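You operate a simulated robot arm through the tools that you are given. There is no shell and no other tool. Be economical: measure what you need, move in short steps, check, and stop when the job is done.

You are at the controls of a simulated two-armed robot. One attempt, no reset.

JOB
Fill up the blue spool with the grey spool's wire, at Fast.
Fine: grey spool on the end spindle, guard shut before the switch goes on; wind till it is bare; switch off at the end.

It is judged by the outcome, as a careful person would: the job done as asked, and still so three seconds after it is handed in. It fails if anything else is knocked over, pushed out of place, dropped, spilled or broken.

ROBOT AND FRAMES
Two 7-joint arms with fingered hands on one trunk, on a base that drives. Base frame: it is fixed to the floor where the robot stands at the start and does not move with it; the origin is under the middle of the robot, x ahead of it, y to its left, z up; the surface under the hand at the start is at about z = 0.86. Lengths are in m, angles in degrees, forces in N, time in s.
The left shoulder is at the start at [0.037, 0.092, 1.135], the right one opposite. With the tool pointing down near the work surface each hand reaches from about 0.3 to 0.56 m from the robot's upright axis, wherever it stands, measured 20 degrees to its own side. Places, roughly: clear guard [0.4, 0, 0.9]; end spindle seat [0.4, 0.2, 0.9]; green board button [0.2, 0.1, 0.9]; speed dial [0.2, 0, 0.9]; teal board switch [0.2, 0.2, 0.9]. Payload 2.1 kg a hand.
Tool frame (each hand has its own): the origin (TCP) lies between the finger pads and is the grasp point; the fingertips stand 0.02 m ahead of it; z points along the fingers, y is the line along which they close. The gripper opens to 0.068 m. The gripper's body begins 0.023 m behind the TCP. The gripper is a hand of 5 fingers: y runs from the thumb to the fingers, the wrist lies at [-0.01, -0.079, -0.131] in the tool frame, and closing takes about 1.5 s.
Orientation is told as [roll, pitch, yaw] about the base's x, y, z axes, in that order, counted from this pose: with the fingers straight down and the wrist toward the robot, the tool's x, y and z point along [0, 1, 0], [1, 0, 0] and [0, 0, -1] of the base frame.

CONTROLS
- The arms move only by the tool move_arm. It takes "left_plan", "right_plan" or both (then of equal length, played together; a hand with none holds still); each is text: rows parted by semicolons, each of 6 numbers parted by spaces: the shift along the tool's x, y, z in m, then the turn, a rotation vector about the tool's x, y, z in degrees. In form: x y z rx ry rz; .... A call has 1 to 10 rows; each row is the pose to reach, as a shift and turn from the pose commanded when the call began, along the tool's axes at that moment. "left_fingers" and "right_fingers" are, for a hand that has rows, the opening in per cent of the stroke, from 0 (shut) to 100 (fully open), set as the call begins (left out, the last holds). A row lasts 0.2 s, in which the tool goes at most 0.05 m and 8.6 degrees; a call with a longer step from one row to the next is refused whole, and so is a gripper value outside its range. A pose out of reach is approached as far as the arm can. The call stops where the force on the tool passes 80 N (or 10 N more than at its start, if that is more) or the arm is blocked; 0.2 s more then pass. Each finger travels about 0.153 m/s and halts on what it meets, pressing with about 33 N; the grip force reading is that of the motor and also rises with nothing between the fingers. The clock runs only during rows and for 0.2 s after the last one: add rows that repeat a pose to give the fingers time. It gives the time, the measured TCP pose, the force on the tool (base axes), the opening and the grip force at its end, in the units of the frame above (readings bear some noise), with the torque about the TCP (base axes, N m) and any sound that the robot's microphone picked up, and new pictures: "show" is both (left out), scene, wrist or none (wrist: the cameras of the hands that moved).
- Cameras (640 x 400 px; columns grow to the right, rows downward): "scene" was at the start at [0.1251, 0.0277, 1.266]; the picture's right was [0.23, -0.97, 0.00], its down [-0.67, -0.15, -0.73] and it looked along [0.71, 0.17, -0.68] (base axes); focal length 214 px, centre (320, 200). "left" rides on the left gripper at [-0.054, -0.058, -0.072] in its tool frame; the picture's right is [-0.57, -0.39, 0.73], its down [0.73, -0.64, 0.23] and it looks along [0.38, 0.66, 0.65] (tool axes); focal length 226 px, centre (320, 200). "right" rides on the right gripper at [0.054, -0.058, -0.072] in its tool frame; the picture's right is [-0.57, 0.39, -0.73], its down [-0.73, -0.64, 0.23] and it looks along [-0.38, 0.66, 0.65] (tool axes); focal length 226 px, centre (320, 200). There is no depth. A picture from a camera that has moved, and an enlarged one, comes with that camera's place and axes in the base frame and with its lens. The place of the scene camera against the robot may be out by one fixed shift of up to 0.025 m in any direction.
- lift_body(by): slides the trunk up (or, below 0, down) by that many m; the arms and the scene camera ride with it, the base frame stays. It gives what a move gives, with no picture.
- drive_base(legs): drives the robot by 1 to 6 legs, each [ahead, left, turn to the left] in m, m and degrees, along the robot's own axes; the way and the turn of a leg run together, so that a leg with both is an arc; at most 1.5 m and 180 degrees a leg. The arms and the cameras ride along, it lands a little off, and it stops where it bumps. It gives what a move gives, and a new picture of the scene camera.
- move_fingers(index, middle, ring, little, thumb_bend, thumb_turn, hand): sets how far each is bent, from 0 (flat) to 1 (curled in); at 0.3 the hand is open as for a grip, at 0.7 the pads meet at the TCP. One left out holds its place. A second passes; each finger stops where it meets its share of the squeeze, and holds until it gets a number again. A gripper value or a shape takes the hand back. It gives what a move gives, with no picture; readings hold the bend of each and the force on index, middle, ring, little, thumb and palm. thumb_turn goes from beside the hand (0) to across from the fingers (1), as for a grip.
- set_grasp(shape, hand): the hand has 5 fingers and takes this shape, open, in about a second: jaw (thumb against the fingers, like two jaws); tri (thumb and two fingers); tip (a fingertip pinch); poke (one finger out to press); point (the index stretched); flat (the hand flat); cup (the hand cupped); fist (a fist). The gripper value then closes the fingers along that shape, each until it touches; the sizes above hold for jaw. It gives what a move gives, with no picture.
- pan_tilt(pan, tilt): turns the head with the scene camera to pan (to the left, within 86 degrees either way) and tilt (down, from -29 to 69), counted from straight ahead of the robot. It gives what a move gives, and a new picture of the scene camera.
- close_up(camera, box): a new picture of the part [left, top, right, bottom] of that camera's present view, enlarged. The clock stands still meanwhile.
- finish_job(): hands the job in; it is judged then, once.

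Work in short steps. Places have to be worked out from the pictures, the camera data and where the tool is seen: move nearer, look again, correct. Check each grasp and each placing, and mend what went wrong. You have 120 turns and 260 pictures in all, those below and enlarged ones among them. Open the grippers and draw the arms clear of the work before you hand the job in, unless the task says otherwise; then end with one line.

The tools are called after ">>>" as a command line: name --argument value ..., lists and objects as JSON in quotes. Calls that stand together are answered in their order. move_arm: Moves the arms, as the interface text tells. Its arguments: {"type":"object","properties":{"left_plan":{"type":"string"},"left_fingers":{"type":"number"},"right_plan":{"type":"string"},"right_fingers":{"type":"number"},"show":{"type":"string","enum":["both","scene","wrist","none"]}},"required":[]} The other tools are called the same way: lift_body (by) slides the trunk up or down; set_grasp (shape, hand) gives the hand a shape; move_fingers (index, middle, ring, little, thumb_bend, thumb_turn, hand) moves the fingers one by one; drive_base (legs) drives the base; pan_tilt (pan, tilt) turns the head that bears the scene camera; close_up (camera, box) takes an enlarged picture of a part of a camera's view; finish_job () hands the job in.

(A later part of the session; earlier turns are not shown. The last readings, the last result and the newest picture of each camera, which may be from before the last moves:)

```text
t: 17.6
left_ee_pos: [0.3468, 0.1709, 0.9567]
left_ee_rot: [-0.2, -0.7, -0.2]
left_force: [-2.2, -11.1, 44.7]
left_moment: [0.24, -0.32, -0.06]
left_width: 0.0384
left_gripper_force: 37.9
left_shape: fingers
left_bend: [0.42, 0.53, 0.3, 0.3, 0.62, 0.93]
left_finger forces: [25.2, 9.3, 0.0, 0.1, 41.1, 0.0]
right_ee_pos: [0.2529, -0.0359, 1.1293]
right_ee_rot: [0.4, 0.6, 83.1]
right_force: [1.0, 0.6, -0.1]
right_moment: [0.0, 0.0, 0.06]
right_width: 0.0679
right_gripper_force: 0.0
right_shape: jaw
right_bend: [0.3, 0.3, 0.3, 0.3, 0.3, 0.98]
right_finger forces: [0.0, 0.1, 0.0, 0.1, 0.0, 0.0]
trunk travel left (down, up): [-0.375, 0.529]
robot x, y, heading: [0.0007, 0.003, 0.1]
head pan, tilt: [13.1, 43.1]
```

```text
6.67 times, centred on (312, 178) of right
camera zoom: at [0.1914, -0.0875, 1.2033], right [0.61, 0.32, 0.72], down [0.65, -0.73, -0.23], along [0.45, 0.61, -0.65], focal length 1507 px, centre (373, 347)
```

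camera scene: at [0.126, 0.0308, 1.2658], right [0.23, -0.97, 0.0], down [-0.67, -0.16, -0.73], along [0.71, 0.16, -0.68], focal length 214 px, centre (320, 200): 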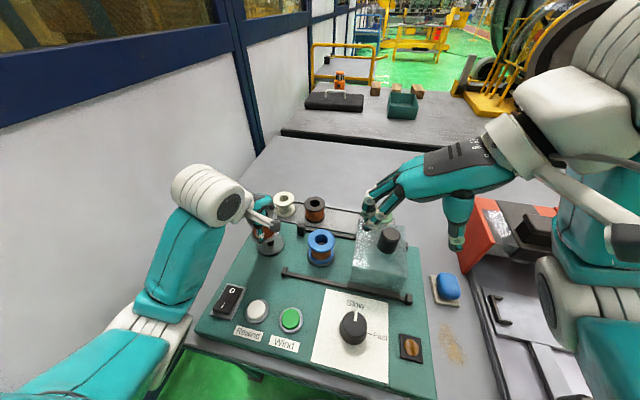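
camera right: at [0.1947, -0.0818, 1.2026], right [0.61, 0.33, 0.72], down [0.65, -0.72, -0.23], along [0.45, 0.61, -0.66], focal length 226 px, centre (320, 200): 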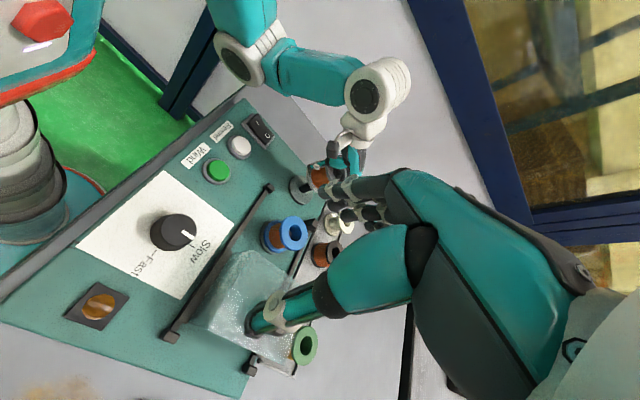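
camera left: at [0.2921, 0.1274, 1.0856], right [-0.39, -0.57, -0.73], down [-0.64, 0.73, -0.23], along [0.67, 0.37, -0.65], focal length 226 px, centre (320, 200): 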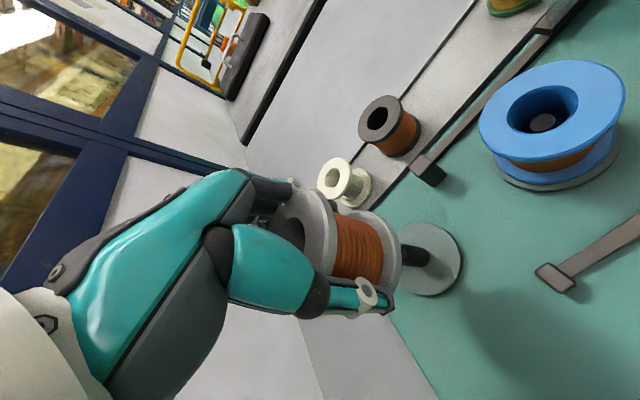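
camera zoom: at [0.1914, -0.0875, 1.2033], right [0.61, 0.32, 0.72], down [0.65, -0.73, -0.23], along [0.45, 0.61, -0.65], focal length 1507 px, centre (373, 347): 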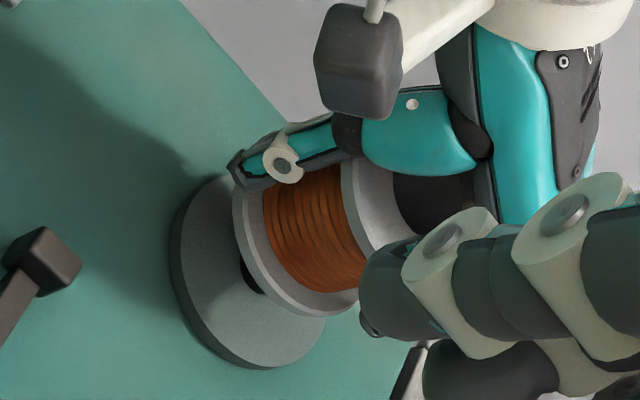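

Contact: the torque reading puts the pin contact at about TCP+(0.009, 0.014), i.e. (0.355, 0.185), so I'm too far −x/−y. I'll lift, shift +x/+y and re-inspect.

>>> move_arm --left_plan "0 0 -0.01 0 0 0; 0.002 0.003 -0.02 0 0 0; 0.004 0.007 -0.022 0 0 0; 0.004 0.007 -0.022 0 0 0" --show "none"

>>> close_up --camera "scene" --box '[220, 190, 340, 265]'

>>> close_up --camera "right" --box '[272, 148, 352, 208]'

>>> close_up --camera "left" --box '[260, 160, 500, 310]'

```text
t: 18.6
left_ee_pos: [0.3559, 0.1783, 0.9744]
left_ee_rot: [-0.2, 0.0, -0.1]
left_force: [0.2, -0.2, -1.4]
left_moment: [-0.02, 0.03, 0.05]
left_width: 0.0375
left_gripper_force: 23.9
left_shape: fingers
left_bend: [0.43, 0.54, 0.3, 0.3, 0.56, 0.94]
left_finger forces: [15.9, 7.6, 0.0, 0.0, 23.2, 0.0]
right_ee_pos: [0.2543, -0.0345, 1.1281]
right_ee_rot: [0.5, 0.7, 83.1]
right_force: [0.2, 0.0, -0.1]
right_moment: [0.03, 0.0, 0.03]
right_width: 0.068
right_gripper_force: 0.1
right_shape: jaw
right_bend: [0.3, 0.3, 0.3, 0.3, 0.3, 0.98]
right_finger forces: [0.0, 0.0, 0.0, 0.0, 0.1, 0.1]
trunk travel left (down, up): [-0.375, 0.529]
robot x, y, heading: [0.0022, -0.0014, 0.0]
head pan, tilt: [13.1, 43.1]
```

```text
5.33 times, centred on (280, 228) of scene
camera zoom: at [0.1251, 0.0279, 1.2659], right [0.23, -0.97, 0.0], down [-0.67, -0.16, -0.73], along [0.71, 0.17, -0.68], focal length 1144 px, centre (533, 53)
```

zoom: 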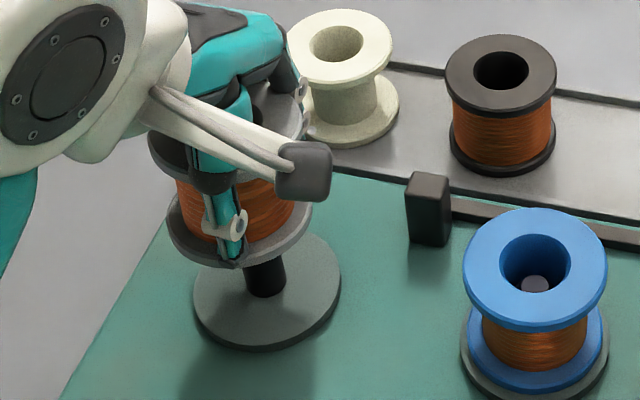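

```text
6.67 times, centred on (312, 178) of right
camera zoom: at [0.1942, -0.0843, 1.2024], right [0.61, 0.33, 0.72], down [0.65, -0.73, -0.23], along [0.45, 0.61, -0.66], focal length 1507 px, centre (373, 347)
```

zoom: 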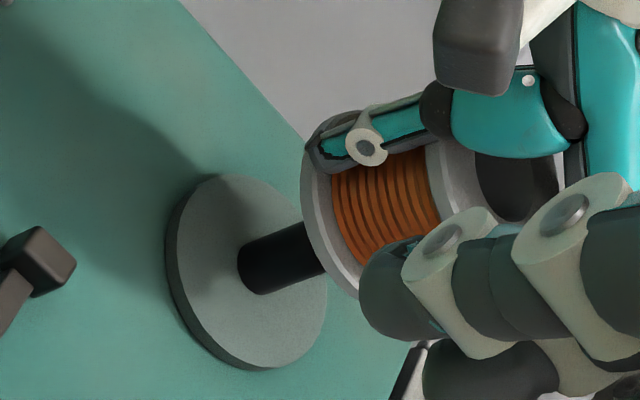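

```text
2.67 times, centred on (380, 235) of left
camera zoom: at [0.2957, 0.1242, 1.046], right [-0.39, -0.57, -0.73], down [-0.64, 0.73, -0.23], along [0.66, 0.37, -0.65], focal length 603 px, centre (160, 107)
```

zoom: 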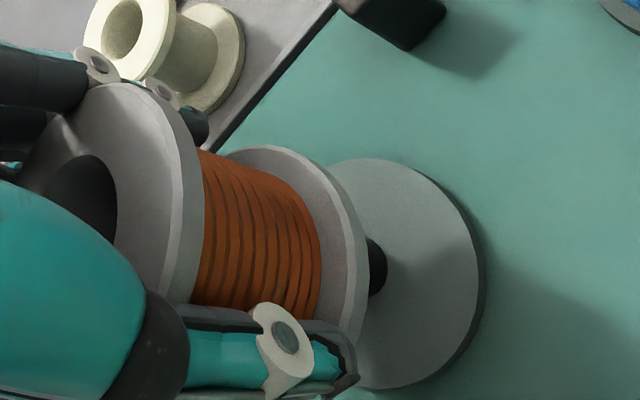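

All three views now agree the spool is within about 4 mm of the pin: (+0.002, +0.0035). I'll nudge by (−0.001, −0.003) and descend in small steps.

>>> move_arm --left_plan "-0.003 -0.001 0.004 0 0 0; -0.003 -0.001 0.008 0 0 0; -0.003 -0.001 0.012 0 0 0; -0.003 -0.001 0.016 0 0 0; -0.003 -0.001 0.02 0 0 0; -0.003 -0.001 0.024 0 0 0" --show "none"

>>> close_up --camera "scene" --box '[220, 190, 340, 265]'

>>> close_up --camera "right" --box '[272, 148, 352, 208]'

```text
t: 20.0
left_ee_pos: [0.3543, 0.1762, 0.9523]
left_ee_rot: [-0.3, 0.0, -0.2]
left_force: [6.4, 3.0, 2.6]
left_moment: [0.05, -0.23, -0.05]
left_width: 0.0368
left_gripper_force: 25.2
left_shape: fingers
left_bend: [0.43, 0.53, 0.3, 0.3, 0.55, 0.96]
left_finger forces: [20.1, 9.5, 0.1, 0.0, 20.4, 0.1]
right_ee_pos: [0.2554, -0.0342, 1.129]
right_ee_rot: [0.4, 0.7, 83.1]
right_force: [-0.7, 0.1, -0.1]
right_moment: [0.05, 0.02, 0.0]
right_width: 0.0679
right_gripper_force: 0.1
right_shape: jaw
right_bend: [0.3, 0.3, 0.3, 0.3, 0.3, 0.98]
right_finger forces: [0.1, 0.0, 0.1, 0.1, 0.0, 0.1]
trunk travel left (down, up): [-0.375, 0.529]
robot x, y, heading: [-0.0024, 0.0009, 0.0]
head pan, tilt: [13.1, 43.1]
```

```text
5.33 times, centred on (280, 228) of scene
camera zoom: at [0.1259, 0.0278, 1.2659], right [0.23, -0.97, 0.0], down [-0.67, -0.15, -0.73], along [0.71, 0.17, -0.68], focal length 1144 px, centre (533, 53)
```

zoom: 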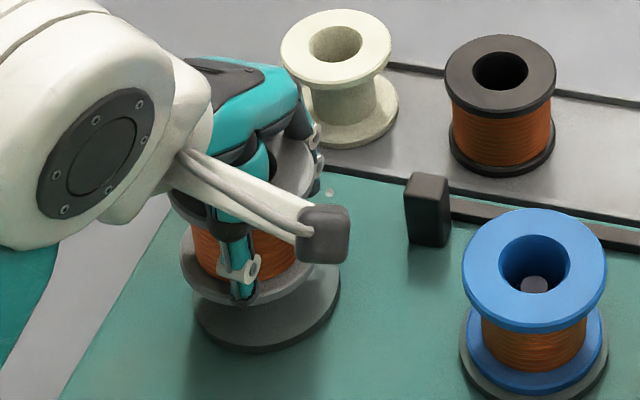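

```text
6.67 times, centred on (312, 178) of right
camera zoom: at [0.195, -0.0844, 1.2023], right [0.61, 0.33, 0.72], down [0.65, -0.73, -0.23], along [0.45, 0.61, -0.66], focal length 1507 px, centre (373, 347)
```

zoom: 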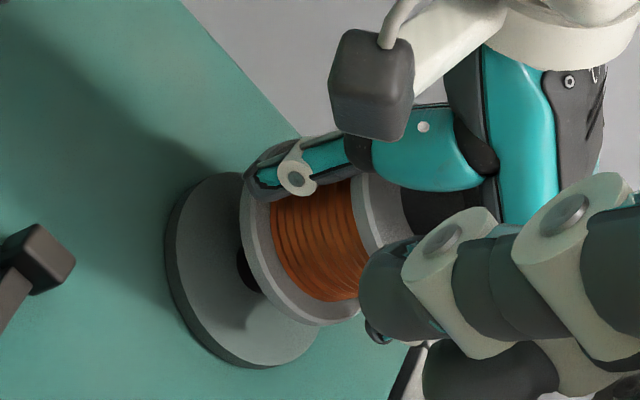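

Vertical force is only 2.6 N below the previous contact height, so the pin is in the bore with a light +x side load. I'll ease +x 1.5 mm and keep lowering.

>>> move_arm --left_plan "0 0.0015 0.004 0 0 0; 0 0.002 0.008 0 0 0; 0 0.002 0.012 0 0 0; 0 0.002 0.016 0 0 0; 0 0.002 0.02 0 0 0; 0 0.002 0.023 0 0 0" --show "none"

>>> close_up --camera "scene" --box '[220, 190, 340, 265]'

>>> close_up --camera "right" --box '[272, 148, 352, 208]'

```text
t: 21.4
left_ee_pos: [0.3554, 0.1747, 0.9279]
left_ee_rot: [-0.2, -0.2, -0.2]
left_force: [-1.1, 0.4, 9.4]
left_moment: [0.01, -0.22, 0.0]
left_width: 0.0371
left_gripper_force: 24.5
left_shape: fingers
left_bend: [0.43, 0.54, 0.3, 0.3, 0.53, 0.95]
left_finger forces: [16.3, 8.2, 0.0, 0.0, 24.2, 0.0]
right_ee_pos: [0.2538, -0.0348, 1.1294]
right_ee_rot: [0.4, 0.7, 83.1]
right_force: [-0.5, 0.1, -0.9]
right_moment: [-0.01, 0.0, 0.01]
right_width: 0.068
right_gripper_force: 0.1
right_shape: jaw
right_bend: [0.3, 0.3, 0.3, 0.3, 0.3, 0.98]
right_finger forces: [0.0, 0.1, 0.0, 0.1, 0.0, 0.0]
trunk travel left (down, up): [-0.375, 0.529]
robot x, y, heading: [-0.0004, -0.0021, 0.1]
head pan, tilt: [13.1, 43.1]
```

```text
5.33 times, centred on (280, 228) of scene
camera zoom: at [0.1244, 0.0276, 1.2662], right [0.23, -0.97, 0.0], down [-0.66, -0.15, -0.73], along [0.71, 0.17, -0.68], focal length 1144 px, centre (533, 53)
```

zoom: 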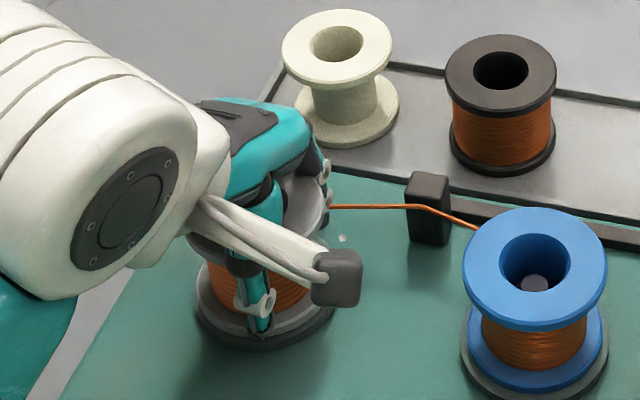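

```text
6.67 times, centred on (312, 178) of right
camera zoom: at [0.1936, -0.0845, 1.2028], right [0.61, 0.32, 0.72], down [0.65, -0.73, -0.23], along [0.45, 0.61, -0.66], focal length 1507 px, centre (373, 347)
```

zoom: 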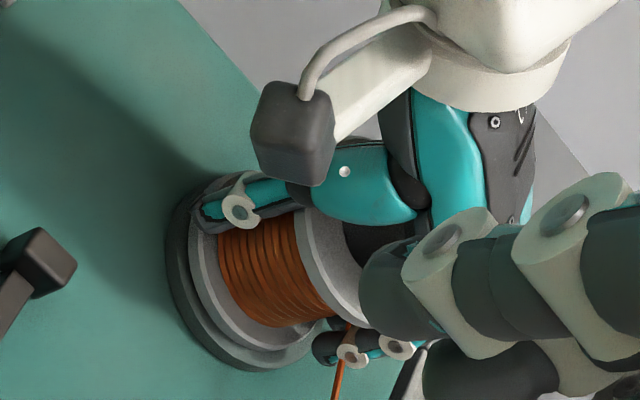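

The wire has appeared between the spools, so the grey spool is seated. I'll open the fingers and lift straight up.

>>> move_fingers --hand "left" --index 0.25 --middle 0.25 --thumb_bend 0.2

>>> move_arm --left_plan "0 0 -0.01 0 0 0; 0 0 -0.03 0 0 0; 0 0 -0.06 0 0 0; 0 0 -0.1 0 0 0; 0 0 -0.14 0 0 0" --show "wrist"

>>> close_up --camera "scene" --box '[220, 180, 380, 280]'

```text
t: 22.4
left_ee_pos: [0.3563, 0.1754, 0.9285]
left_ee_rot: [-0.2, 0.0, -0.3]
left_force: [-0.8, -0.5, 0.3]
left_moment: [-0.03, 0.04, -0.01]
left_width: 0.0722
left_gripper_force: 0.0
left_shape: fingers
left_bend: [0.25, 0.25, 0.3, 0.3, 0.2, 0.98]
left_finger forces: [0.1, 0.0, 0.0, 0.1, 0.0, 0.0]
right_ee_pos: [0.2542, -0.0339, 1.1293]
right_ee_rot: [0.4, 0.7, 83.1]
right_force: [0.3, 0.0, -0.5]
right_moment: [0.01, 0.01, -0.03]
right_width: 0.068
right_gripper_force: 0.1
right_shape: jaw
right_bend: [0.3, 0.3, 0.3, 0.3, 0.3, 0.98]
right_finger forces: [0.0, 0.0, 0.1, 0.0, 0.0, 0.0]
trunk travel left (down, up): [-0.375, 0.529]
robot x, y, heading: [0.0032, -0.0011, 0.3]
head pan, tilt: [13.1, 43.1]
```

```text
t: 23.6
left_ee_pos: [0.3566, 0.1782, 1.0682]
left_ee_rot: [-0.2, 0.0, -0.2]
left_force: [0.3, -0.4, -0.3]
left_moment: [0.02, -0.01, -0.01]
left_width: 0.072
left_gripper_force: 0.0
left_shape: fingers
left_bend: [0.25, 0.25, 0.3, 0.3, 0.2, 0.98]
left_finger forces: [0.0, 0.0, 0.0, 0.0, 0.1, 0.0]
right_ee_pos: [0.2558, -0.0338, 1.1282]
right_ee_rot: [0.4, 0.7, 83.1]
right_force: [0.4, -0.9, 0.4]
right_moment: [-0.04, 0.03, 0.0]
right_width: 0.0682
right_gripper_force: 0.0
right_shape: jaw
right_bend: [0.3, 0.3, 0.3, 0.3, 0.3, 0.98]
right_finger forces: [0.1, 0.0, 0.1, 0.0, 0.0, 0.0]
trunk travel left (down, up): [-0.375, 0.529]
robot x, y, heading: [0.0027, 0.0023, -0.1]
head pan, tilt: [13.1, 43.1]
camera left: at [0.297, 0.124, 1.14], right [-0.39, -0.57, -0.73], down [-0.64, 0.73, -0.23], along [0.66, 0.37, -0.65], focal length 226 px, centre (320, 200)
```

left: 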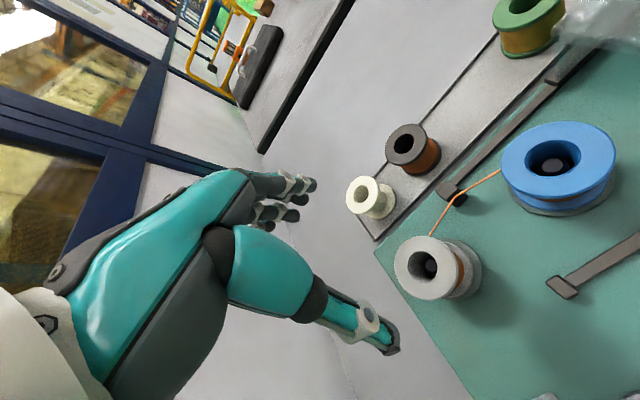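

```text
4.00 times, centred on (300, 230) of scene
camera zoom: at [0.1251, 0.0277, 1.266], right [0.23, -0.97, 0.0], down [-0.67, -0.15, -0.73], along [0.71, 0.17, -0.68], focal length 858 px, centre (400, 80)
```

zoom: 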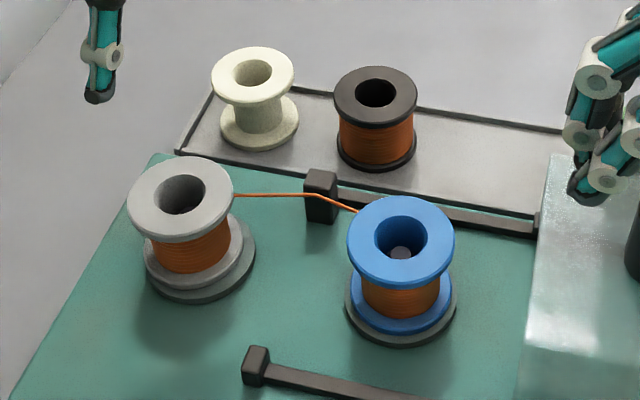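

Grey spool is properly seated with the wire threaded. I'll retract the right arm back to its side and raise the left hand clear.

>>> move_arm --left_plan "0 0 -0.01 0 0 0; 0 0 -0.02 0 0 0; 0 0 -0.03 0 0 0; 0 0 -0.04 0 0 0; 0 0 -0.05 0 0 0; 0 0 -0.06 0 0 0; 0 0 -0.06 0 0 0; 0 0 -0.06 0 0 0; 0 0 -0.06 0 0 0; 0 0 -0.06 0 0 0" --right_plan "0 -0.02 -0.02 0 0 8.5; -0.002 -0.045 -0.03 0 0 17; -0.004 -0.07 -0.04 0 0 25.5; -0.006 -0.095 -0.05 0 0 34; -0.01 -0.12 -0.05 0 0 42.5; -0.012 -0.145 -0.05 0 0 51; -0.015 -0.17 -0.05 0 0 59.5; -0.018 -0.195 -0.05 0 0 68; -0.02 -0.22 -0.05 0 0 76.5; -0.022 -0.245 -0.05 0 0 85" --show "scene"

```text
t: 25.8
left_ee_pos: [0.3565, 0.177, 1.1261]
left_ee_rot: [-0.1, 0.0, -0.1]
left_force: [-0.1, 0.0, 0.3]
left_moment: [0.0, -0.02, -0.01]
left_width: 0.0725
left_gripper_force: 0.0
left_shape: fingers
left_bend: [0.25, 0.25, 0.3, 0.3, 0.2, 0.98]
left_finger forces: [0.0, 0.1, 0.1, 0.0, 0.0, 0.0]
right_ee_pos: [0.2552, -0.2765, 1.1806]
right_ee_rot: [0.1, -0.1, 0.0]
right_force: [0.2, -0.8, 1.0]
right_moment: [0.03, -0.01, -0.01]
right_width: 0.0681
right_gripper_force: 0.0
right_shape: jaw
right_bend: [0.3, 0.3, 0.3, 0.3, 0.3, 0.98]
right_finger forces: [0.0, 0.1, 0.0, 0.0, 0.1, 0.0]
trunk travel left (down, up): [-0.375, 0.529]
robot x, y, heading: [-0.0015, -0.0042, -0.5]
head pan, tilt: [13.1, 43.1]
camera scene: at [0.125, 0.0277, 1.266], right [0.23, -0.97, 0.0], down [-0.67, -0.15, -0.73], along [0.71, 0.17, -0.68], focal length 214 px, centre (320, 200)
```

scene: 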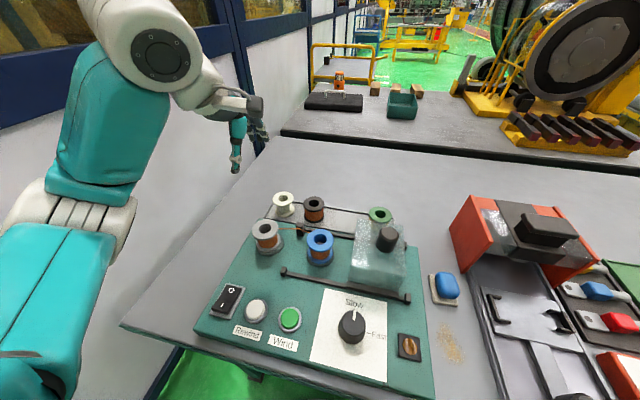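

All arms are high and clear. I'll drive straight back 0.15 m so the controls come into reach.

>>> drive_base --legs '[[-0.15, 0, 0]]'

>>> pan_tilt --pan 6 --tilt 40

```text
t: 27.2
left_ee_pos: [0.2055, 0.1781, 1.1271]
left_ee_rot: [-0.3, -0.2, 0.0]
left_force: [0.1, -0.5, -0.5]
left_moment: [-0.03, -0.02, 0.02]
left_width: 0.0723
left_gripper_force: 0.0
left_shape: fingers
left_bend: [0.25, 0.25, 0.3, 0.3, 0.2, 0.98]
left_finger forces: [0.0, 0.0, 0.1, 0.0, 0.0, 0.1]
right_ee_pos: [0.1054, -0.2765, 1.1799]
right_ee_rot: [0.0, 0.0, 0.2]
right_force: [-0.2, 0.1, -0.7]
right_moment: [0.0, 0.0, 0.04]
right_width: 0.0679
right_gripper_force: 0.0
right_shape: jaw
right_bend: [0.3, 0.3, 0.3, 0.3, 0.3, 0.98]
right_finger forces: [0.0, 0.0, 0.0, 0.0, 0.0, 0.0]
trunk travel left (down, up): [-0.375, 0.529]
robot x, y, heading: [-0.154, -0.0008, 0.1]
head pan, tilt: [13.1, 43.1]
camera scene: at [-0.0254, 0.0278, 1.266], right [0.23, -0.97, 0.0], down [-0.66, -0.16, -0.73], along [0.71, 0.17, -0.68], focal length 214 px, centre (320, 200)
```

scene: 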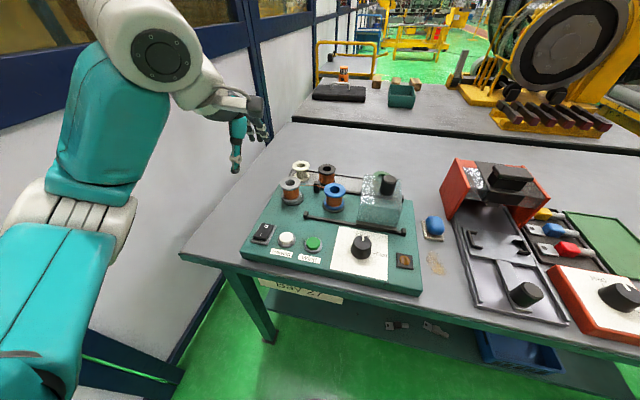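

```text
t: 27.9
left_ee_pos: [0.2069, 0.1778, 1.1269]
left_ee_rot: [-0.1, -0.1, -0.1]
left_force: [-0.6, 0.2, 0.5]
left_moment: [0.0, 0.01, 0.0]
left_width: 0.0724
left_gripper_force: 0.1
left_shape: fingers
left_bend: [0.25, 0.25, 0.3, 0.3, 0.2, 0.98]
left_finger forces: [0.1, 0.0, 0.0, 0.1, 0.1, 0.0]
right_ee_pos: [0.1056, -0.275, 1.1794]
right_ee_rot: [-0.1, 0.0, 0.3]
right_force: [0.8, -0.6, 0.2]
right_moment: [0.02, -0.01, 0.02]
right_width: 0.0683
right_gripper_force: 0.1
right_shape: jaw
right_bend: [0.3, 0.3, 0.3, 0.3, 0.3, 0.98]
right_finger forces: [0.1, 0.1, 0.0, 0.1, 0.0, 0.1]
trunk travel left (down, up): [-0.375, 0.529]
robot x, y, heading: [-0.1482, -0.0009, 0.4]
head pan, tilt: [6.0, 40.0]
camera scene: at [-0.0212, 0.018, 1.2705], right [0.11, -0.99, 0.0], down [-0.64, -0.07, -0.77], along [0.76, 0.08, -0.64], focal length 214 px, centre (320, 200)
```

scene: 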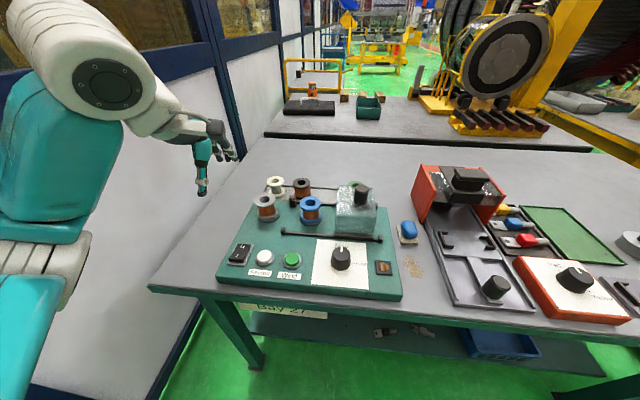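

Now I'll bring the right hand above the guard knob (about x 0.345, y −0.043) for a look.

>>> move_arm --right_plan "0.03 0.03 0 0 0 0; 0.06 0.06 0 0 0 0; 0.09 0.09 0 0 0 0; 0.12 0.12 0 0 0 0; 0.15 0.15 0 0 0 0; 0.18 0.18 0.02 0 0 0; 0.21 0.21 0.05 0 0 0; 0.23 0.24 0.08 0 0 0"

```text
refused: row 7 steps farther than a row can; nothing moved
```

The last steps were slightly too long, so I'll spread the descent out.

>>> move_arm --right_plan "0.028 0.03 0 0 0 0; 0.056 0.06 0.01 0 0 0; 0.084 0.09 0.02 0 0 0; 0.112 0.12 0.03 0 0 0; 0.14 0.15 0.04 0 0 0; 0.168 0.18 0.05 0 0 0; 0.196 0.21 0.06 0 0 0; 0.222 0.24 0.07 0 0 0; 0.233 0.24 0.08 0 0 0"

```text
t: 29.9
left_ee_pos: [0.2063, 0.1777, 1.1276]
left_ee_rot: [-0.3, 0.0, -0.2]
left_force: [-0.6, -0.4, 0.1]
left_moment: [0.0, 0.01, 0.01]
left_width: 0.0722
left_gripper_force: 0.1
left_shape: fingers
left_bend: [0.25, 0.25, 0.3, 0.3, 0.2, 0.98]
left_finger forces: [0.0, 0.1, 0.0, 0.0, 0.1, 0.1]
right_ee_pos: [0.3463, -0.0421, 1.0989]
right_ee_rot: [-0.1, 0.0, 0.2]
right_force: [-0.3, 0.5, -0.9]
right_moment: [-0.03, 0.0, 0.02]
right_width: 0.068
right_gripper_force: 0.0
right_shape: jaw
right_bend: [0.3, 0.3, 0.3, 0.3, 0.3, 0.98]
right_finger forces: [0.0, 0.1, 0.1, 0.1, 0.0, 0.0]
trunk travel left (down, up): [-0.375, 0.529]
robot x, y, heading: [-0.1487, 0.0008, 0.1]
head pan, tilt: [6.0, 40.0]
camera scene: at [-0.021, 0.0182, 1.2705], right [0.11, -0.99, 0.0], down [-0.64, -0.07, -0.77], along [0.76, 0.08, -0.64], focal length 214 px, centre (320, 200)
camera right: at [0.287, 0.0128, 1.1722], right [0.39, -0.56, 0.73], down [-0.64, -0.74, -0.23], along [0.67, -0.38, -0.65], focal length 226 px, centre (320, 200)
```

scene: 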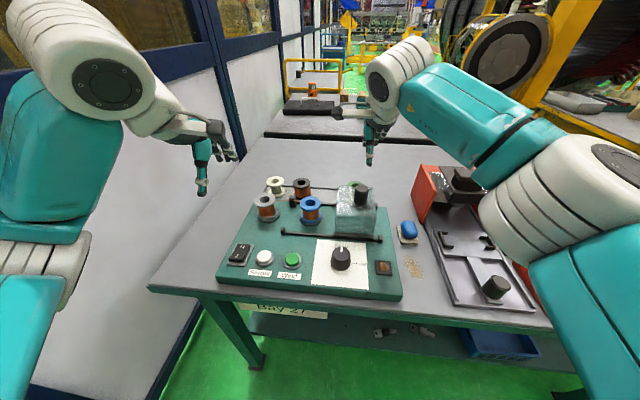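
right: 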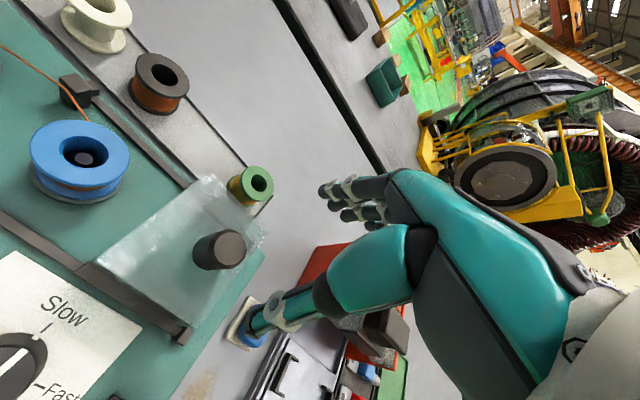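

Triangulated knob top is (0.353, −0.0435, 0.998). I'll lower the right hand around it to z≈0.992.

>>> move_arm --right_plan "-0.001 0.004 0.03 0 0 0; -0.001 0.007 0.06 0 0 0; -0.001 0.007 0.085 0 0 0; -0.001 0.007 0.1 0 0 0; -0.001 0.007 0.107 0 0 0" --show "wrist"

>>> close_up --camera "scene" --box '[240, 130, 440, 280]'

```text
t: 31.1
left_ee_pos: [0.2057, 0.178, 1.1275]
left_ee_rot: [-0.2, 0.0, -0.1]
left_force: [0.3, -0.7, -0.3]
left_moment: [-0.02, 0.05, 0.02]
left_width: 0.0724
left_gripper_force: 0.0
left_shape: fingers
left_bend: [0.25, 0.25, 0.3, 0.3, 0.2, 0.98]
left_finger forces: [0.1, 0.0, 0.0, 0.0, 0.0, 0.0]
right_ee_pos: [0.3509, -0.0427, 0.9924]
right_ee_rot: [0.0, 0.0, 0.2]
right_force: [-0.3, 0.1, 0.1]
right_moment: [0.0, 0.0, 0.0]
right_width: 0.068
right_gripper_force: 0.1
right_shape: jaw
right_bend: [0.3, 0.3, 0.3, 0.3, 0.3, 0.98]
right_finger forces: [0.2, 0.1, 0.0, 0.0, 0.0, 0.0]
trunk travel left (down, up): [-0.375, 0.529]
robot x, y, heading: [-0.1505, 0.002, 0.4]
head pan, tilt: [6.0, 40.0]
camera right: at [0.2929, 0.0119, 1.0647], right [0.39, -0.57, 0.73], down [-0.64, -0.73, -0.23], along [0.66, -0.38, -0.65], focal length 226 px, centre (320, 200)
```

right: 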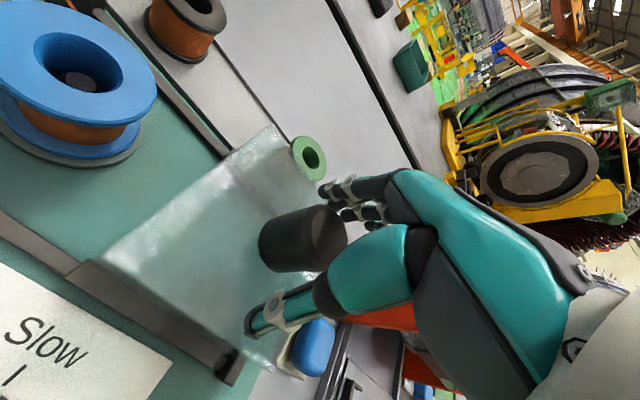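

```text
2.67 times, centred on (340, 205) of scene
camera zoom: at [-0.0211, 0.018, 1.2705], right [0.11, -0.99, 0.0], down [-0.64, -0.07, -0.77], along [0.76, 0.08, -0.64], focal length 572 px, centre (267, 187)
```

zoom: 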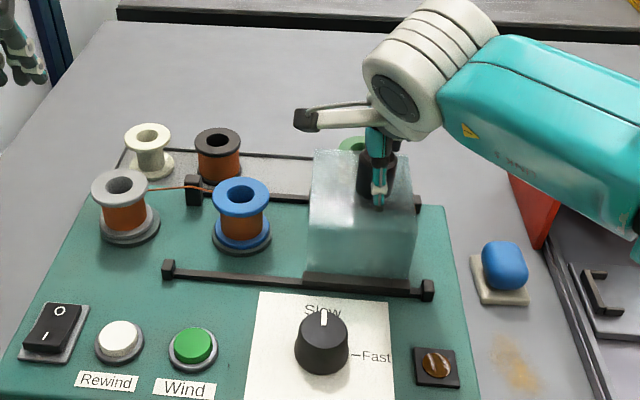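

The knob is between the thumb and fingers. I'll grip it with thumb, index and middle.

>>> move_fingers --hand "right" --index 0.7 --middle 0.7 --thumb_bend 0.7

>>> move_arm --right_plan "0.01 0 0 0 0 0; 0.02 0 0 0 0 0; 0.035 0 0 0 0 0; 0.05 0 0 0 0 0"

```text
t: 32.1
left_ee_pos: [0.2072, 0.178, 1.1267]
left_ee_rot: [-0.2, 0.0, -0.2]
left_force: [-0.4, -0.7, -0.7]
left_moment: [0.02, 0.04, -0.01]
left_width: 0.0722
left_gripper_force: 0.0
left_shape: fingers
left_bend: [0.25, 0.25, 0.3, 0.3, 0.2, 0.98]
left_finger forces: [0.0, 0.0, 0.1, 0.1, 0.0, 0.1]
right_ee_pos: [0.3526, -0.0419, 0.9917]
right_ee_rot: [0.0, -0.1, 0.3]
right_force: [8.4, -0.7, 1.2]
right_moment: [-0.01, -0.13, 0.06]
right_width: 0.0212
right_gripper_force: 8.7
right_shape: fingers
right_bend: [0.53, 0.58, 0.3, 0.3, 0.56, 0.97]
right_finger forces: [6.7, 6.0, 0.0, 0.0, 5.5, 0.1]
trunk travel left (down, up): [-0.375, 0.529]
robot x, y, heading: [-0.1504, -0.0054, -0.1]
head pan, tilt: [6.0, 40.0]
```

```text
t: 33.1
left_ee_pos: [0.2068, 0.1774, 1.1264]
left_ee_rot: [-0.2, -0.1, -0.1]
left_force: [-0.9, 0.8, 0.3]
left_moment: [-0.01, -0.02, -0.02]
left_width: 0.0723
left_gripper_force: 0.1
left_shape: fingers
left_bend: [0.25, 0.25, 0.3, 0.3, 0.2, 0.98]
left_finger forces: [0.0, 0.0, 0.0, 0.0, 0.0, 0.1]
right_ee_pos: [0.3532, 0.0083, 0.9929]
right_ee_rot: [0.0, 0.1, 0.2]
right_force: [5.3, 0.3, -3.3]
right_moment: [-0.02, -0.13, 0.05]
right_width: 0.0212
right_gripper_force: 8.6
right_shape: fingers
right_bend: [0.53, 0.58, 0.3, 0.3, 0.57, 0.97]
right_finger forces: [6.1, 5.4, 0.1, 0.0, 5.9, 0.0]
trunk travel left (down, up): [-0.375, 0.529]
robot x, y, heading: [-0.1477, -0.0025, 0.4]
head pan, tilt: [6.0, 40.0]
camera scene: at [-0.02, 0.0181, 1.2703], right [0.11, -0.99, 0.0], down [-0.64, -0.07, -0.77], along [0.76, 0.08, -0.64], focal length 214 px, centre (320, 200)
camera right: at [0.2941, 0.0624, 1.0654], right [0.39, -0.56, 0.73], down [-0.64, -0.74, -0.23], along [0.66, -0.37, -0.65], focal length 226 px, centre (320, 200)
```

scene: 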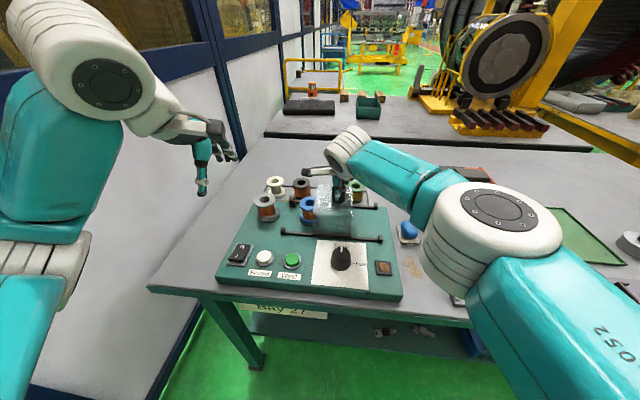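
right: 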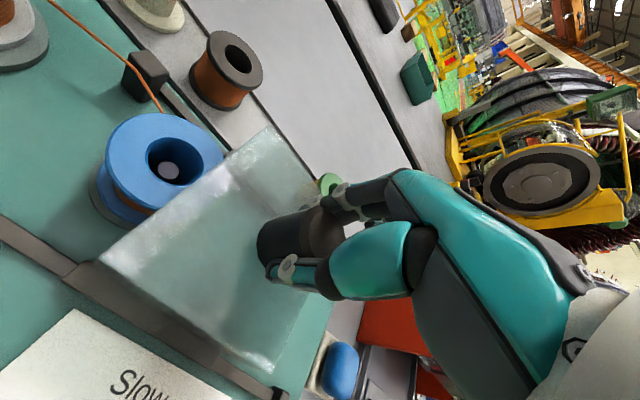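

The guard slides easily with the knob. I'll continue to the left towards the stop.

>>> move_arm --right_plan "0.015 0 0 0 0 0; 0.03 0 0 0 0 0; 0.042 0 0 0 0 0; 0.052 0 0 0 0 0; 0.06 0 0 0 0 0; 0.066 0 0 0 0 0"

>>> close_up --camera "scene" --box '[220, 160, 420, 310]'

```text
t: 34.5
left_ee_pos: [0.2121, 0.178, 1.1247]
left_ee_rot: [-0.2, 0.3, -0.1]
left_force: [-0.2, -0.4, -0.8]
left_moment: [-0.03, 0.01, -0.03]
left_width: 0.0722
left_gripper_force: 0.1
left_shape: fingers
left_bend: [0.25, 0.25, 0.3, 0.3, 0.2, 0.98]
left_finger forces: [0.0, 0.0, 0.0, 0.1, 0.0, 0.0]
right_ee_pos: [0.34, 0.0623, 0.993]
right_ee_rot: [0.0, 0.4, 0.2]
right_force: [37.4, 1.1, -4.9]
right_moment: [-0.1, 0.0, -0.03]
right_width: 0.0226
right_gripper_force: 17.3
right_shape: fingers
right_bend: [0.32, 0.48, 0.3, 0.3, 0.7, 0.98]
right_finger forces: [24.2, 11.7, 0.0, 0.0, 0.0, 0.0]
right hand out of reach, approached as far as the arm can: row 3, 4, 5, 6
trunk travel left (down, up): [-0.375, 0.529]
robot x, y, heading: [-0.1522, -0.0028, 0.2]
head pan, tilt: [6.0, 40.0]
camera scene: at [-0.015, 0.0182, 1.2696], right [0.11, -0.99, 0.0], down [-0.64, -0.07, -0.76], along [0.76, 0.08, -0.65], focal length 214 px, centre (320, 200)
camera right: at [0.2814, 0.1166, 1.0656], right [0.39, -0.57, 0.73], down [-0.64, -0.73, -0.23], along [0.66, -0.38, -0.65], focal length 226 px, centre (320, 200)
```

scene: 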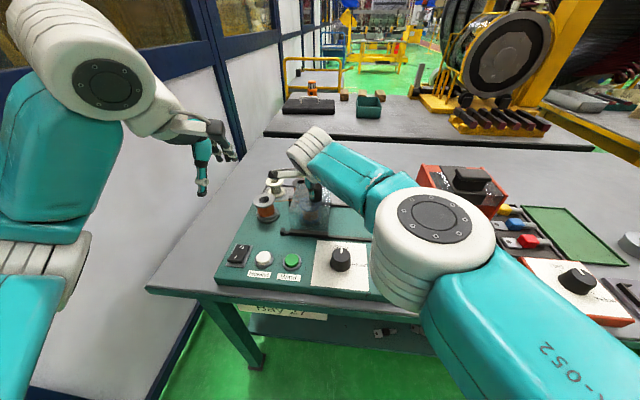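
right: 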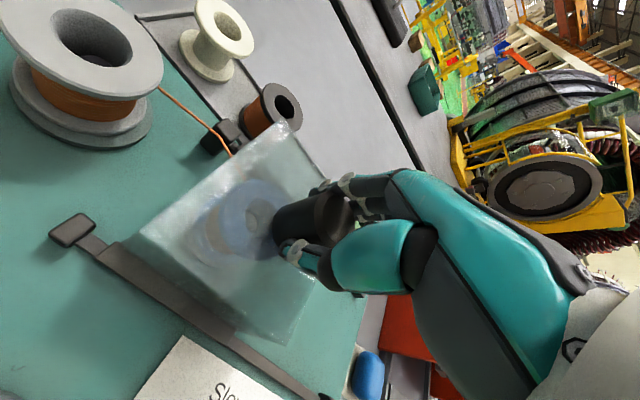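

```text
2.67 times, centred on (320, 235) of scene
camera zoom: at [-0.015, 0.0182, 1.2696], right [0.11, -0.99, 0.0], down [-0.64, -0.07, -0.76], along [0.76, 0.08, -0.65], focal length 572 px, centre (320, 107)
```

zoom: 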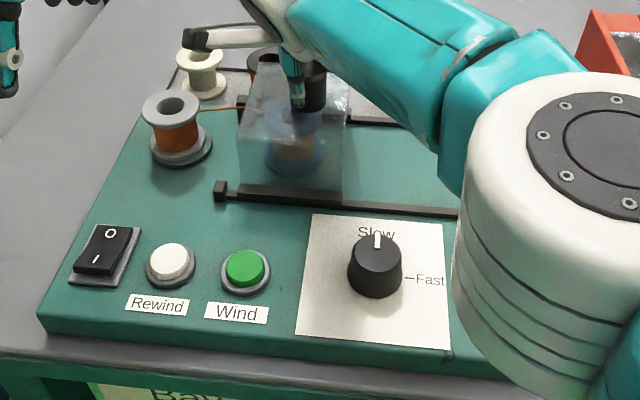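

The guard is almost shut but the right arm is at its reach limit. I'll release the knob, lift and retreat, then finish the last cm with the left hand.

>>> move_fingers --hand "right" --index 0.25 --middle 0.25 --thumb_bend 0.2

>>> move_arm --right_plan "0 0 -0.02 0 0 0; 0 0 -0.05 0 0 0; 0 0 -0.09 0 0 0; -0.03 -0.01 -0.12 0 0 0; -0.07 -0.03 -0.13 0 0 0; -0.11 -0.05 -0.14 0 0 0; -0.15 -0.07 -0.15 0 0 0; -0.19 -0.09 -0.16 0 0 0; -0.23 -0.1 -0.16 0 0 0" --show "scene"

>>> close_up --camera "scene" --box '[220, 160, 420, 310]'

```text
t: 35.5
left_ee_pos: [0.2062, 0.1775, 1.1267]
left_ee_rot: [-0.2, 0.0, -0.1]
left_force: [0.1, 0.4, -1.0]
left_moment: [0.01, 0.01, -0.03]
left_width: 0.0727
left_gripper_force: 0.0
left_shape: fingers
left_bend: [0.25, 0.25, 0.3, 0.3, 0.2, 0.98]
left_finger forces: [0.0, 0.1, 0.0, 0.0, 0.0, 0.1]
right_ee_pos: [0.3361, 0.0629, 0.9944]
right_ee_rot: [0.0, 0.0, 0.2]
right_force: [0.8, 2.1, 0.6]
right_moment: [0.0, 0.02, 0.03]
right_width: 0.0732
right_gripper_force: 0.1
right_shape: fingers
right_bend: [0.24, 0.25, 0.3, 0.3, 0.2, 0.98]
right_finger forces: [0.8, 0.0, 0.0, 0.0, 0.0, 0.0]
trunk travel left (down, up): [-0.375, 0.529]
robot x, y, heading: [-0.1492, -0.002, 0.1]
head pan, tilt: [6.0, 40.0]
```

```text
t: 37.5
left_ee_pos: [0.2063, 0.1778, 1.1274]
left_ee_rot: [-0.2, 0.0, -0.2]
left_force: [0.7, 0.2, -0.8]
left_moment: [-0.01, 0.01, 0.02]
left_width: 0.0725
left_gripper_force: 0.1
left_shape: fingers
left_bend: [0.25, 0.25, 0.3, 0.3, 0.2, 0.98]
left_finger forces: [0.0, 0.1, 0.0, 0.0, 0.0, 0.0]
right_ee_pos: [0.2382, -0.1699, 1.1545]
right_ee_rot: [0.0, 0.1, 0.2]
right_force: [0.0, 0.4, 0.0]
right_moment: [0.0, 0.02, 0.0]
right_width: 0.0724
right_gripper_force: 0.0
right_shape: fingers
right_bend: [0.25, 0.25, 0.3, 0.3, 0.2, 0.98]
right_finger forces: [0.0, 0.0, 0.0, 0.0, 0.1, 0.0]
right hand out of reach, approached as far as the arm can: row 3
trunk travel left (down, up): [-0.375, 0.529]
robot x, y, heading: [-0.1512, -0.0002, 0.3]
head pan, tilt: [6.0, 40.0]
camera scene: at [-0.0212, 0.0179, 1.2705], right [0.11, -0.99, 0.0], down [-0.64, -0.07, -0.77], along [0.76, 0.08, -0.64], focal length 214 px, centre (320, 200)
```

scene: 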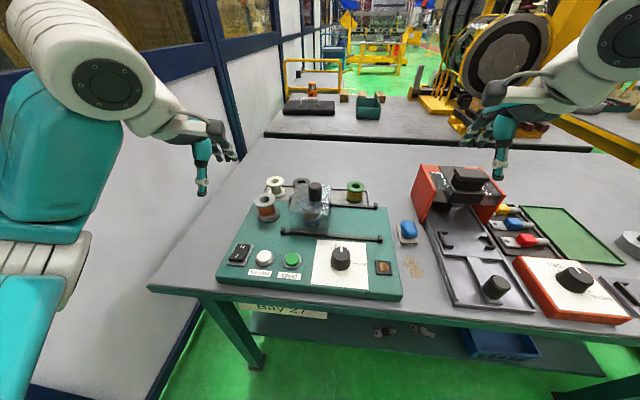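

```text
2.67 times, centred on (320, 235) of scene
camera zoom: at [-0.0212, 0.0179, 1.2705], right [0.11, -0.99, 0.0], down [-0.64, -0.07, -0.77], along [0.76, 0.08, -0.64], focal length 572 px, centre (320, 107)
```

zoom: 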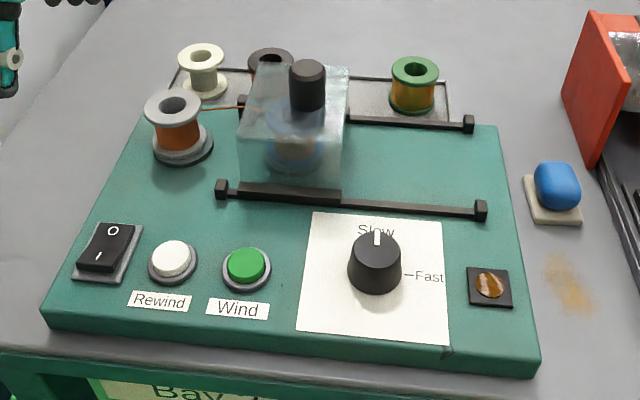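

A gap of about 9 mm remains at the left stop. I'll bring the left hand over the knob (about 0.353, 0.062) and lower it.

>>> move_arm --left_plan "-0.025 0.035 0 0 0 0; -0.05 0.07 0 0 0 0; -0.075 0.105 0 0 0 0; -0.1 0.135 0 0 0 0; -0.116 0.147 0.02 0 0 0; -0.116 0.147 0.05 0 0 0; -0.116 0.147 0.07 0 0 0" --show "wrist"

```text
t: 39.1
left_ee_pos: [0.3516, 0.0614, 1.057]
left_ee_rot: [-0.2, 0.0, -0.1]
left_force: [0.5, -0.5, -0.3]
left_moment: [0.03, -0.04, 0.01]
left_width: 0.0725
left_gripper_force: 0.0
left_shape: fingers
left_bend: [0.25, 0.25, 0.3, 0.3, 0.2, 0.98]
left_finger forces: [0.1, 0.0, 0.1, 0.0, 0.1, 0.1]
right_ee_pos: [0.2375, -0.1711, 1.154]
right_ee_rot: [0.1, 0.0, 0.2]
right_force: [-0.4, 0.1, -0.5]
right_moment: [0.0, 0.01, 0.01]
right_width: 0.0725
right_gripper_force: 0.1
right_shape: fingers
right_bend: [0.25, 0.25, 0.3, 0.3, 0.2, 0.98]
right_finger forces: [0.0, 0.0, 0.0, 0.0, 0.1, 0.0]
trunk travel left (down, up): [-0.375, 0.529]
robot x, y, heading: [-0.1518, -0.0008, 0.2]
head pan, tilt: [6.0, 40.0]
camera left: at [0.2933, 0.0073, 1.1283], right [-0.39, -0.57, -0.73], down [-0.64, 0.73, -0.23], along [0.66, 0.37, -0.65], focal length 226 px, centre (320, 200)
```

left: 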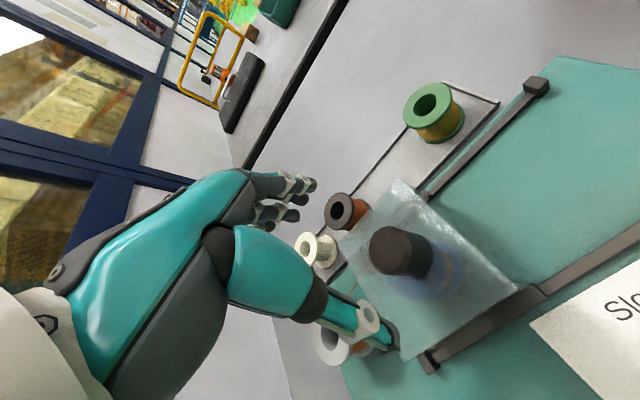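

The knob top is at (0.350, 0.058). I'll lower around it and grip.

>>> move_arm --left_plan "-0.003 0 0.02 0 0 0; -0.003 0 0.045 0 0 0; -0.003 0 0.064 0 0 0" --show "wrist"

>>> move_fingers --hand "left" --index 0.7 --middle 0.7 --thumb_bend 0.7

>>> move_arm --left_plan "0.004 0 0 0 0 0; 0.008 0 0 0 0 0; 0.012 0 0 0 0 0; 0.015 0 0 0 0 0"

>>> close_up --camera "scene" --box '[220, 160, 420, 310]'

```text
t: 39.9
left_ee_pos: [0.3531, 0.0582, 0.9927]
left_ee_rot: [-0.2, 0.0, -0.2]
left_force: [-0.5, 0.4, -0.2]
left_moment: [0.02, 0.0, 0.02]
left_width: 0.0725
left_gripper_force: 0.0
left_shape: fingers
left_bend: [0.25, 0.25, 0.3, 0.3, 0.2, 0.98]
left_finger forces: [0.0, 0.0, 0.0, 0.0, 0.0, 0.0]
right_ee_pos: [0.2383, -0.171, 1.155]
right_ee_rot: [0.0, 0.0, 0.1]
right_force: [-0.6, 0.8, 0.5]
right_moment: [-0.01, 0.02, 0.02]
right_width: 0.0727
right_gripper_force: 0.0
right_shape: fingers
right_bend: [0.25, 0.25, 0.3, 0.3, 0.2, 0.98]
right_finger forces: [0.1, 0.1, 0.0, 0.0, 0.0, 0.0]
trunk travel left (down, up): [-0.375, 0.529]
robot x, y, heading: [-0.1492, 0.001, 0.1]
head pan, tilt: [6.0, 40.0]
camera left: at [0.2943, 0.0043, 1.0648], right [-0.39, -0.57, -0.73], down [-0.64, 0.73, -0.23], along [0.66, 0.37, -0.65], focal length 226 px, centre (320, 200)
```

left: 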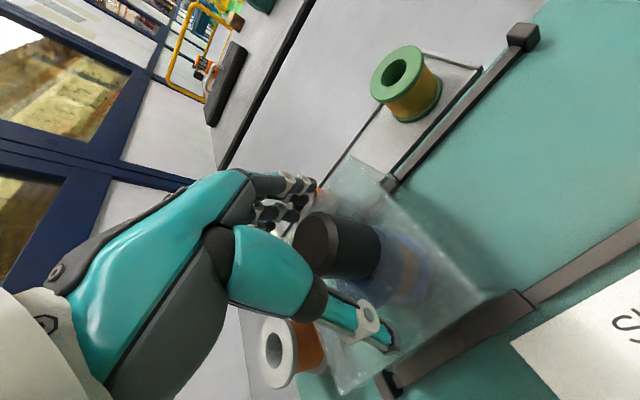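

```text
t: 40.9
left_ee_pos: [0.3544, 0.0587, 0.9935]
left_ee_rot: [-0.1, 0.0, -0.1]
left_force: [6.3, -0.5, 1.5]
left_moment: [-0.01, -0.14, -0.02]
left_width: 0.0192
left_gripper_force: 8.3
left_shape: fingers
left_bend: [0.56, 0.58, 0.3, 0.3, 0.54, 0.97]
left_finger forces: [5.5, 5.9, 0.0, 0.0, 5.0, 0.1]
right_ee_pos: [0.2387, -0.1705, 1.1539]
right_ee_rot: [0.1, 0.1, 0.2]
right_force: [0.8, -0.4, 0.1]
right_moment: [0.01, -0.03, 0.03]
right_width: 0.0727
right_gripper_force: 0.1
right_shape: fingers
right_bend: [0.25, 0.25, 0.3, 0.3, 0.2, 0.98]
right_finger forces: [0.0, 0.1, 0.1, 0.1, 0.0, 0.1]
trunk travel left (down, up): [-0.375, 0.529]
robot x, y, heading: [-0.1477, 0.001, 0.4]
head pan, tilt: [6.0, 40.0]
```

```text
t: 41.9
left_ee_pos: [0.353, 0.0721, 0.9927]
left_ee_rot: [-0.1, 0.0, -0.1]
left_force: [2.7, -9.0, 0.1]
left_moment: [-0.15, -0.07, -0.05]
left_width: 0.0217
left_gripper_force: 7.3
left_shape: fingers
left_bend: [0.54, 0.66, 0.3, 0.3, 0.55, 0.92]
left_finger forces: [6.8, 1.5, 0.1, 0.0, 6.0, 0.0]
right_ee_pos: [0.2388, -0.1718, 1.1547]
right_ee_rot: [0.1, -0.1, 0.2]
right_force: [0.4, -0.9, 0.7]
right_moment: [0.02, -0.03, 0.03]
right_width: 0.0722
right_gripper_force: 0.0
right_shape: fingers
right_bend: [0.25, 0.25, 0.3, 0.3, 0.2, 0.98]
right_finger forces: [0.0, 0.0, 0.1, 0.1, 0.1, 0.0]
trunk travel left (down, up): [-0.375, 0.529]
robot x, y, heading: [-0.1503, -0.001, 0.2]
head pan, tilt: [6.0, 40.0]
camera scene: at [-0.0207, 0.0164, 1.2704], right [0.11, -0.99, 0.0], down [-0.64, -0.07, -0.77], along [0.76, 0.08, -0.64], focal length 214 px, centre (320, 200)
camera left: at [0.2945, 0.0175, 1.0649], right [-0.39, -0.57, -0.73], down [-0.64, 0.73, -0.23], along [0.66, 0.37, -0.65], focal length 226 px, centre (320, 200)
```

scene: 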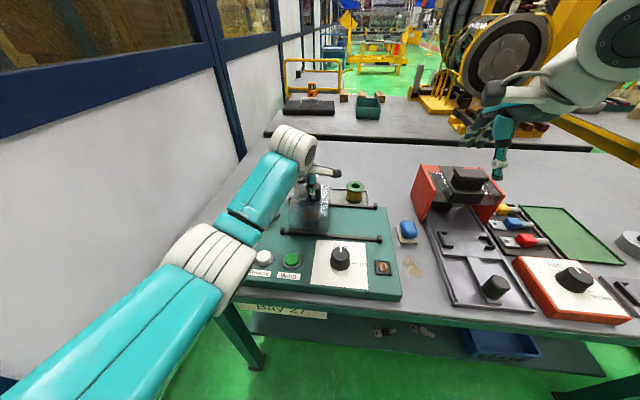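
left: 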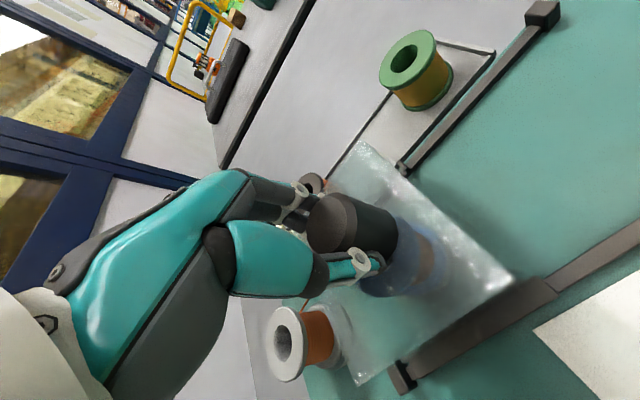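

```text
2.67 times, centred on (320, 235) of scene
camera zoom: at [-0.0207, 0.0164, 1.2704], right [0.11, -0.99, 0.0], down [-0.64, -0.07, -0.77], along [0.76, 0.08, -0.64], focal length 572 px, centre (320, 107)
```

zoom: 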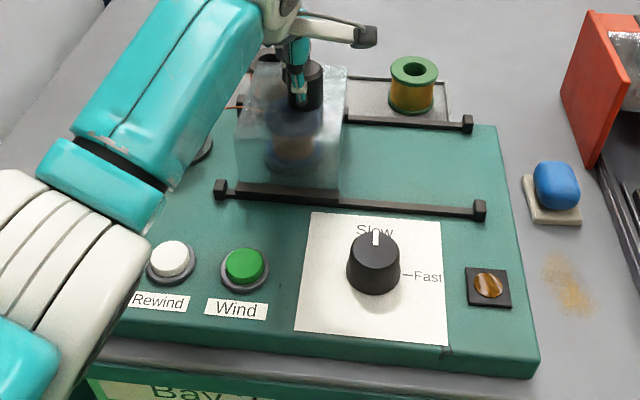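

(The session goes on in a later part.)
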